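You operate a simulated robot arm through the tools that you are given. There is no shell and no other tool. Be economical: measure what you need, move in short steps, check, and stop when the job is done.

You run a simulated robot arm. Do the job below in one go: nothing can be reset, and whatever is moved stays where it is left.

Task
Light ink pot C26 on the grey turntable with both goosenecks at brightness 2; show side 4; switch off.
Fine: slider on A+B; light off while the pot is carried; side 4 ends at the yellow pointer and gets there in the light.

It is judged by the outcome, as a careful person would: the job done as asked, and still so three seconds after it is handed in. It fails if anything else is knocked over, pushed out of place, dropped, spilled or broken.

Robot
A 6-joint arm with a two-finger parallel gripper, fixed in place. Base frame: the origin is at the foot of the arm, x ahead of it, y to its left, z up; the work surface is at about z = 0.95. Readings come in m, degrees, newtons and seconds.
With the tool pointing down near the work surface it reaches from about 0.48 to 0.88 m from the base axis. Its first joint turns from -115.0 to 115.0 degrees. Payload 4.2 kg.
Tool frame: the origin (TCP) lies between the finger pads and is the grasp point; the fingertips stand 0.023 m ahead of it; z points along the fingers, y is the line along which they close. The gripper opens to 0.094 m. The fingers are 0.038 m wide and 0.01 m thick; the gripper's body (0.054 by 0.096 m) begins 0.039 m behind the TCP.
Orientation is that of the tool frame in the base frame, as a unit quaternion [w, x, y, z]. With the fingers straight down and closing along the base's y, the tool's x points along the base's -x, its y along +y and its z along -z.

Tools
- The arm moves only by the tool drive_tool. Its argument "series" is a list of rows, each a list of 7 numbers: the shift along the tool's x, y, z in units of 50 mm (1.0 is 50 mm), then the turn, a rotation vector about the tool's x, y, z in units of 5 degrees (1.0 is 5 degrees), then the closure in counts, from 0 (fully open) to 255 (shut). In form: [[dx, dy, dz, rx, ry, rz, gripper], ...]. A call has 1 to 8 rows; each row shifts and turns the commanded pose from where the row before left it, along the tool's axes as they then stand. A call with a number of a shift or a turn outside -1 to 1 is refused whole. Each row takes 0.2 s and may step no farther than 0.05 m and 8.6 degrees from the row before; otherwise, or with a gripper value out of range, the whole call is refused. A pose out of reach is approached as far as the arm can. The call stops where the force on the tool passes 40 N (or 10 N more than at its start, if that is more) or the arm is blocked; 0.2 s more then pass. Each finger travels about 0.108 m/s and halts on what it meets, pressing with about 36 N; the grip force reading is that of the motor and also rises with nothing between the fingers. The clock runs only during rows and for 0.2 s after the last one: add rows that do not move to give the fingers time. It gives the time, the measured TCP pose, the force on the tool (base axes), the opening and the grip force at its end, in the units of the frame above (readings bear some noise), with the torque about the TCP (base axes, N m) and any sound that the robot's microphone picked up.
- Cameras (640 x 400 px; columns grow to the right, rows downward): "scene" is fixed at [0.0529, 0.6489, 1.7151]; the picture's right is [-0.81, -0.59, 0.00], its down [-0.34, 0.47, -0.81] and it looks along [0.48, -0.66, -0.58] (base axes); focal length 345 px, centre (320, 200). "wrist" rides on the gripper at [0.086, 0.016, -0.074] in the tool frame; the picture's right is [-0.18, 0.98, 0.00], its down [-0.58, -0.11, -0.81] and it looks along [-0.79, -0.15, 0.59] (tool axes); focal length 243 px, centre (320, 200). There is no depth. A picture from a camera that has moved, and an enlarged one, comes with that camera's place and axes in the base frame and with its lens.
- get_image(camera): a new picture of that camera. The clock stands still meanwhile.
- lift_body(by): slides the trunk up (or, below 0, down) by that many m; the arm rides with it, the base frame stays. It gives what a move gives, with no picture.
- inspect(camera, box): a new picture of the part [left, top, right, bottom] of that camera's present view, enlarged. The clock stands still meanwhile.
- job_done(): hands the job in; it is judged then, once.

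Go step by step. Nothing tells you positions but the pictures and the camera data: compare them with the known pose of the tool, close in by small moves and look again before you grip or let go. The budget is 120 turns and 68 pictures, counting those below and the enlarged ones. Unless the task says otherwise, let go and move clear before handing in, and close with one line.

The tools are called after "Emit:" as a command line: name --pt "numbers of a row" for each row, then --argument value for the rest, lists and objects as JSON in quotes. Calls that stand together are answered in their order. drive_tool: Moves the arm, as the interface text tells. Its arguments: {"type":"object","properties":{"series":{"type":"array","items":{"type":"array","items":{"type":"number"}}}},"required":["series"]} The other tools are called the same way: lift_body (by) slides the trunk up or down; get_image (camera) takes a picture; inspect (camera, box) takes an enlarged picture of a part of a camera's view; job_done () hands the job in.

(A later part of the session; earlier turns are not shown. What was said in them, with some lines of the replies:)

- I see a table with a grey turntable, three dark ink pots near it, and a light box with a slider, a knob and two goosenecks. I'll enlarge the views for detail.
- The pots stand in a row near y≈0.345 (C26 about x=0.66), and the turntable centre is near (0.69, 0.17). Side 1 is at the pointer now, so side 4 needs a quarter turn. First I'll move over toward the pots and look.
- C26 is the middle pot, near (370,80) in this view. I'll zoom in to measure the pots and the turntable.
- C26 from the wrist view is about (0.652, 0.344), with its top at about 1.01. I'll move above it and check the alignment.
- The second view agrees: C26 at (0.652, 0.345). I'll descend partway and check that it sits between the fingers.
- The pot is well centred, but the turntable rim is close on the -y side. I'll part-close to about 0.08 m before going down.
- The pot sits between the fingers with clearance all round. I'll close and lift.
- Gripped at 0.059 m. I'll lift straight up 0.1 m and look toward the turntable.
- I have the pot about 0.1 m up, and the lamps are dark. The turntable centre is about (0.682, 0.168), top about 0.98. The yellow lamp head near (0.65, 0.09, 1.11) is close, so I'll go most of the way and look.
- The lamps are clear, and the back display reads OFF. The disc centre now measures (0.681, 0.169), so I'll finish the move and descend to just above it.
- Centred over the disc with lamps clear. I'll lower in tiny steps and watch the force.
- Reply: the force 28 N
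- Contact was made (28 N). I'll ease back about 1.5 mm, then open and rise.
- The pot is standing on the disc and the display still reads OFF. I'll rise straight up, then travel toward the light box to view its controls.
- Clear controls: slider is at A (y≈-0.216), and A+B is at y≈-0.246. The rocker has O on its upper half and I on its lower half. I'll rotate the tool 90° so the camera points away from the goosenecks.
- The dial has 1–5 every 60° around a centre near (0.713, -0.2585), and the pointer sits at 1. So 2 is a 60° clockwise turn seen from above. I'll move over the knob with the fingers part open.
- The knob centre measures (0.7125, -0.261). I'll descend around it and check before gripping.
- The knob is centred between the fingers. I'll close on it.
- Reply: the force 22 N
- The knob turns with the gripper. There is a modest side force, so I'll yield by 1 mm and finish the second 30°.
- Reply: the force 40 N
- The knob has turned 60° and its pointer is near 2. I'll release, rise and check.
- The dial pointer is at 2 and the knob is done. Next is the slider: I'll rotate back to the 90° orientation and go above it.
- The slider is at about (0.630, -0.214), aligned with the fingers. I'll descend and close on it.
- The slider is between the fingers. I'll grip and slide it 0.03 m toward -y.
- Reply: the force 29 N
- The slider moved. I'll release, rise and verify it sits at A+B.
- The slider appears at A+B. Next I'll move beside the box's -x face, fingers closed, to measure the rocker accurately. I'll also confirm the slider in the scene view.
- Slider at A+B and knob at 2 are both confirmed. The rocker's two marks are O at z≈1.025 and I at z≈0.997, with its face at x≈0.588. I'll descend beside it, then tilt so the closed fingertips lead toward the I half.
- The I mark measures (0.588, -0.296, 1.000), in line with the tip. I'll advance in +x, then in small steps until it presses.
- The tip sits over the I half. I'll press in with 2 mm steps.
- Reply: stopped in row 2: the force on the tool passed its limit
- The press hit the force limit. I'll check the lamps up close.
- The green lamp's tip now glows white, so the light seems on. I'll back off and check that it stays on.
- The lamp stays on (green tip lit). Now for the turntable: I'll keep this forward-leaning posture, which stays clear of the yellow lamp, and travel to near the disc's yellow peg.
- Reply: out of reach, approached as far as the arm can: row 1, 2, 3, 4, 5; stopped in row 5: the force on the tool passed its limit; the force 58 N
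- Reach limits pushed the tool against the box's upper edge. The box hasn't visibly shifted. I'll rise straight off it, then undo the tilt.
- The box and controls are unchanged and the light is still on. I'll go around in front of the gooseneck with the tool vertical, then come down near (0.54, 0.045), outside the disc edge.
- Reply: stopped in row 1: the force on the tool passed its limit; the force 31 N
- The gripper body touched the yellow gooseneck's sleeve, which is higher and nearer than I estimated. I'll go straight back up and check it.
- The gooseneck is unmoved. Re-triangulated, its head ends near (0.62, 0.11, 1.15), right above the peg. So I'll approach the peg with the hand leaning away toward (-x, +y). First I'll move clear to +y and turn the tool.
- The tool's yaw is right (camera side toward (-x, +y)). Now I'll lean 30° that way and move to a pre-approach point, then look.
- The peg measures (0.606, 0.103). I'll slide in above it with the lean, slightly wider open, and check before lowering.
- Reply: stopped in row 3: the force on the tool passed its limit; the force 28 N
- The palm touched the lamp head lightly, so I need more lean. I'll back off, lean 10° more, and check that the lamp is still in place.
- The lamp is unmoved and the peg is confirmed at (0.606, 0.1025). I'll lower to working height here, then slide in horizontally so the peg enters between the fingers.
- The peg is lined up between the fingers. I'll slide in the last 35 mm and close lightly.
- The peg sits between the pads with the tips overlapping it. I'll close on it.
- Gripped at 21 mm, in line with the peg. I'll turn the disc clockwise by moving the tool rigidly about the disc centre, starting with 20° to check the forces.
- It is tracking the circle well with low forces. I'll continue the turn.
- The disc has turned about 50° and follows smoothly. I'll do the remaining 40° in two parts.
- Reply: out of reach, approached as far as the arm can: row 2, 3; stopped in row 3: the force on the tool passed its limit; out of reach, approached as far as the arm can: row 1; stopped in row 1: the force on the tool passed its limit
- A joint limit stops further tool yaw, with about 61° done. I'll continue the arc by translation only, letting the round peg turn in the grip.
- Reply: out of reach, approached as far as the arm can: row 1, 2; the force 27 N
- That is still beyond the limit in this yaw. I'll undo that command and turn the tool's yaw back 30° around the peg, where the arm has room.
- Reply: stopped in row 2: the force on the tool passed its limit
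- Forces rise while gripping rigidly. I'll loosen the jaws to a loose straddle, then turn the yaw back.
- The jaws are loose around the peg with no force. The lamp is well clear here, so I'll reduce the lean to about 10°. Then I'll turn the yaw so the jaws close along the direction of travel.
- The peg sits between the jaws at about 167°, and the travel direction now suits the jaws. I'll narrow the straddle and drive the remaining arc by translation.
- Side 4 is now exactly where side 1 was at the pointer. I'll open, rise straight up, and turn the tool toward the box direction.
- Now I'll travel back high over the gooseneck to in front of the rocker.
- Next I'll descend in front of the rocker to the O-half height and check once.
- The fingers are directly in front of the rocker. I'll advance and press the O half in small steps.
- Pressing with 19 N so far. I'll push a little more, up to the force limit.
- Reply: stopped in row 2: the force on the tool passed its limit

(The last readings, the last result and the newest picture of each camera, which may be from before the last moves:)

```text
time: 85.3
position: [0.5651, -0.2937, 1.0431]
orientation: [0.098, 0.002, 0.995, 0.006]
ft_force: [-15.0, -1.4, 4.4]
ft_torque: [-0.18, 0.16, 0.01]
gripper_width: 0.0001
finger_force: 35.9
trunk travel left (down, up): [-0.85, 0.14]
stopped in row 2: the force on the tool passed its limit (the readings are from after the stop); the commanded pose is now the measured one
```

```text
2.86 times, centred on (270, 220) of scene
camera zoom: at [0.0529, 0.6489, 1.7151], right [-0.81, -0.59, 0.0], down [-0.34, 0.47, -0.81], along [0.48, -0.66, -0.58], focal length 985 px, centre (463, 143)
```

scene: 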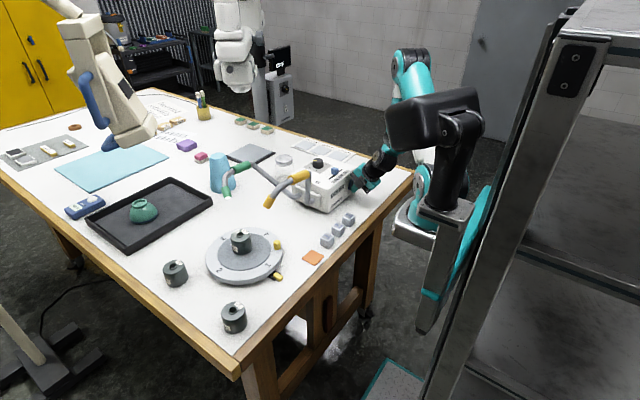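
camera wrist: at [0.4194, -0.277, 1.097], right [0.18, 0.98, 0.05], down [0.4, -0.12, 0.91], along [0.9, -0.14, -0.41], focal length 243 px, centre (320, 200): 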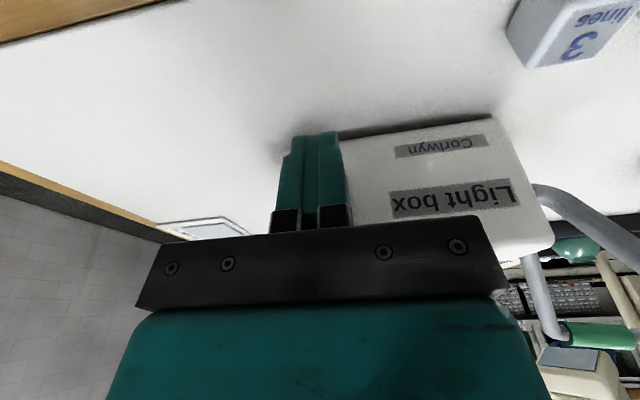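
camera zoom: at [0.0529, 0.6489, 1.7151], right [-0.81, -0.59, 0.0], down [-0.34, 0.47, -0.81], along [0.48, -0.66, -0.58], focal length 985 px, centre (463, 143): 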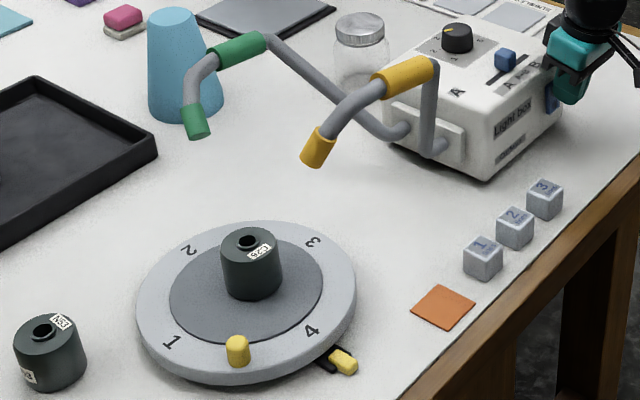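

The light is off (green tip dark), and side 4 sits at the pointer. I'll back away, rise clear, and take a final check.

Emit:
drive_tool --pt "0.3 0 -0.064 0 0 0 255" --pt "0.6 0 -0.13 0 0 0 255" --pt "-0.185 0 -0.866 0 0 0 255" --pt "-0.185 0 -0.866 0 0 0 255" --pt "-0.185 0 -0.866 0 0 0 255" --pt "-0.185 0 -0.866 0 0 0 255" --pt "-0.185 0 -0.866 0 0 0 255"

Emit:
inspect --camera "scene" --box '[195, 215, 295, 290]'

Emit:
inspect --camera "scene" --box '[190, 150, 370, 290]'

```text
time: 86.9
position: [0.5231, -0.2969, 1.2659]
orientation: [0.099, 0.001, 0.995, 0.007]
ft_force: [0.1, -0.3, -0.8]
ft_torque: [-0.01, 0.02, -0.02]
gripper_width: 0.0
finger_force: 35.9
trunk travel left (down, up): [-0.85, 0.14]
```

```text
5.33 times, centred on (245, 252) of scene
camera zoom: at [0.0529, 0.6489, 1.7151], right [-0.81, -0.59, 0.0], down [-0.34, 0.47, -0.81], along [0.48, -0.66, -0.58], focal length 1839 px, centre (720, -80)
```

zoom: 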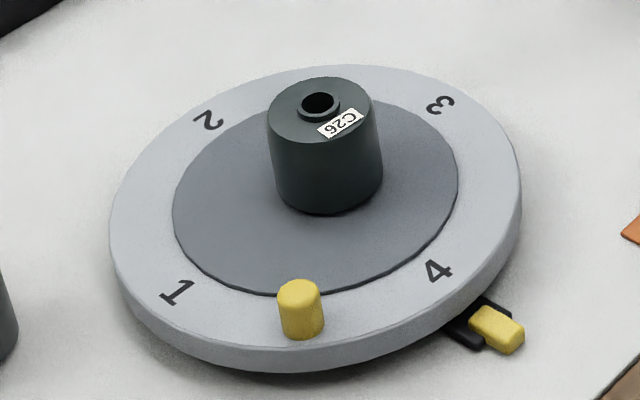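

```text
2.86 times, centred on (280, 220) of scene
camera zoom: at [0.0529, 0.6489, 1.7151], right [-0.81, -0.59, 0.0], down [-0.34, 0.47, -0.81], along [0.48, -0.66, -0.58], focal length 985 px, centre (434, 143)
```

zoom: 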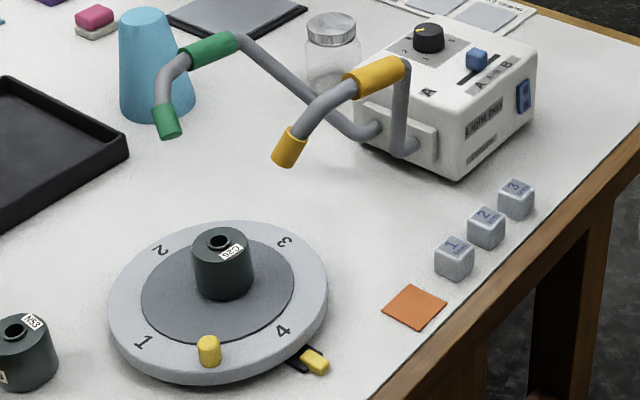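

The final view shows C26 upright on the turntable with side 4 at the yellow pointer. The slider is on A+B, the knob is at 2 and the lamps are dark. The arm is clear, so I'm handing in.

Emit:
job_done

```text
The job is handed in.
```

Ink pot C26 is on the turntable. It was lit with both lamps (slider A+B, brightness 2) and turned to side 4 in the light, and the light is now off. I saw only the green lamp's tip lit, since the yellow one faced away from the camera. Side 4 is about 2–3° past the pointer by my measurement. The arm touched the light box once and the yellow gooseneck twice; neither visibly moved.
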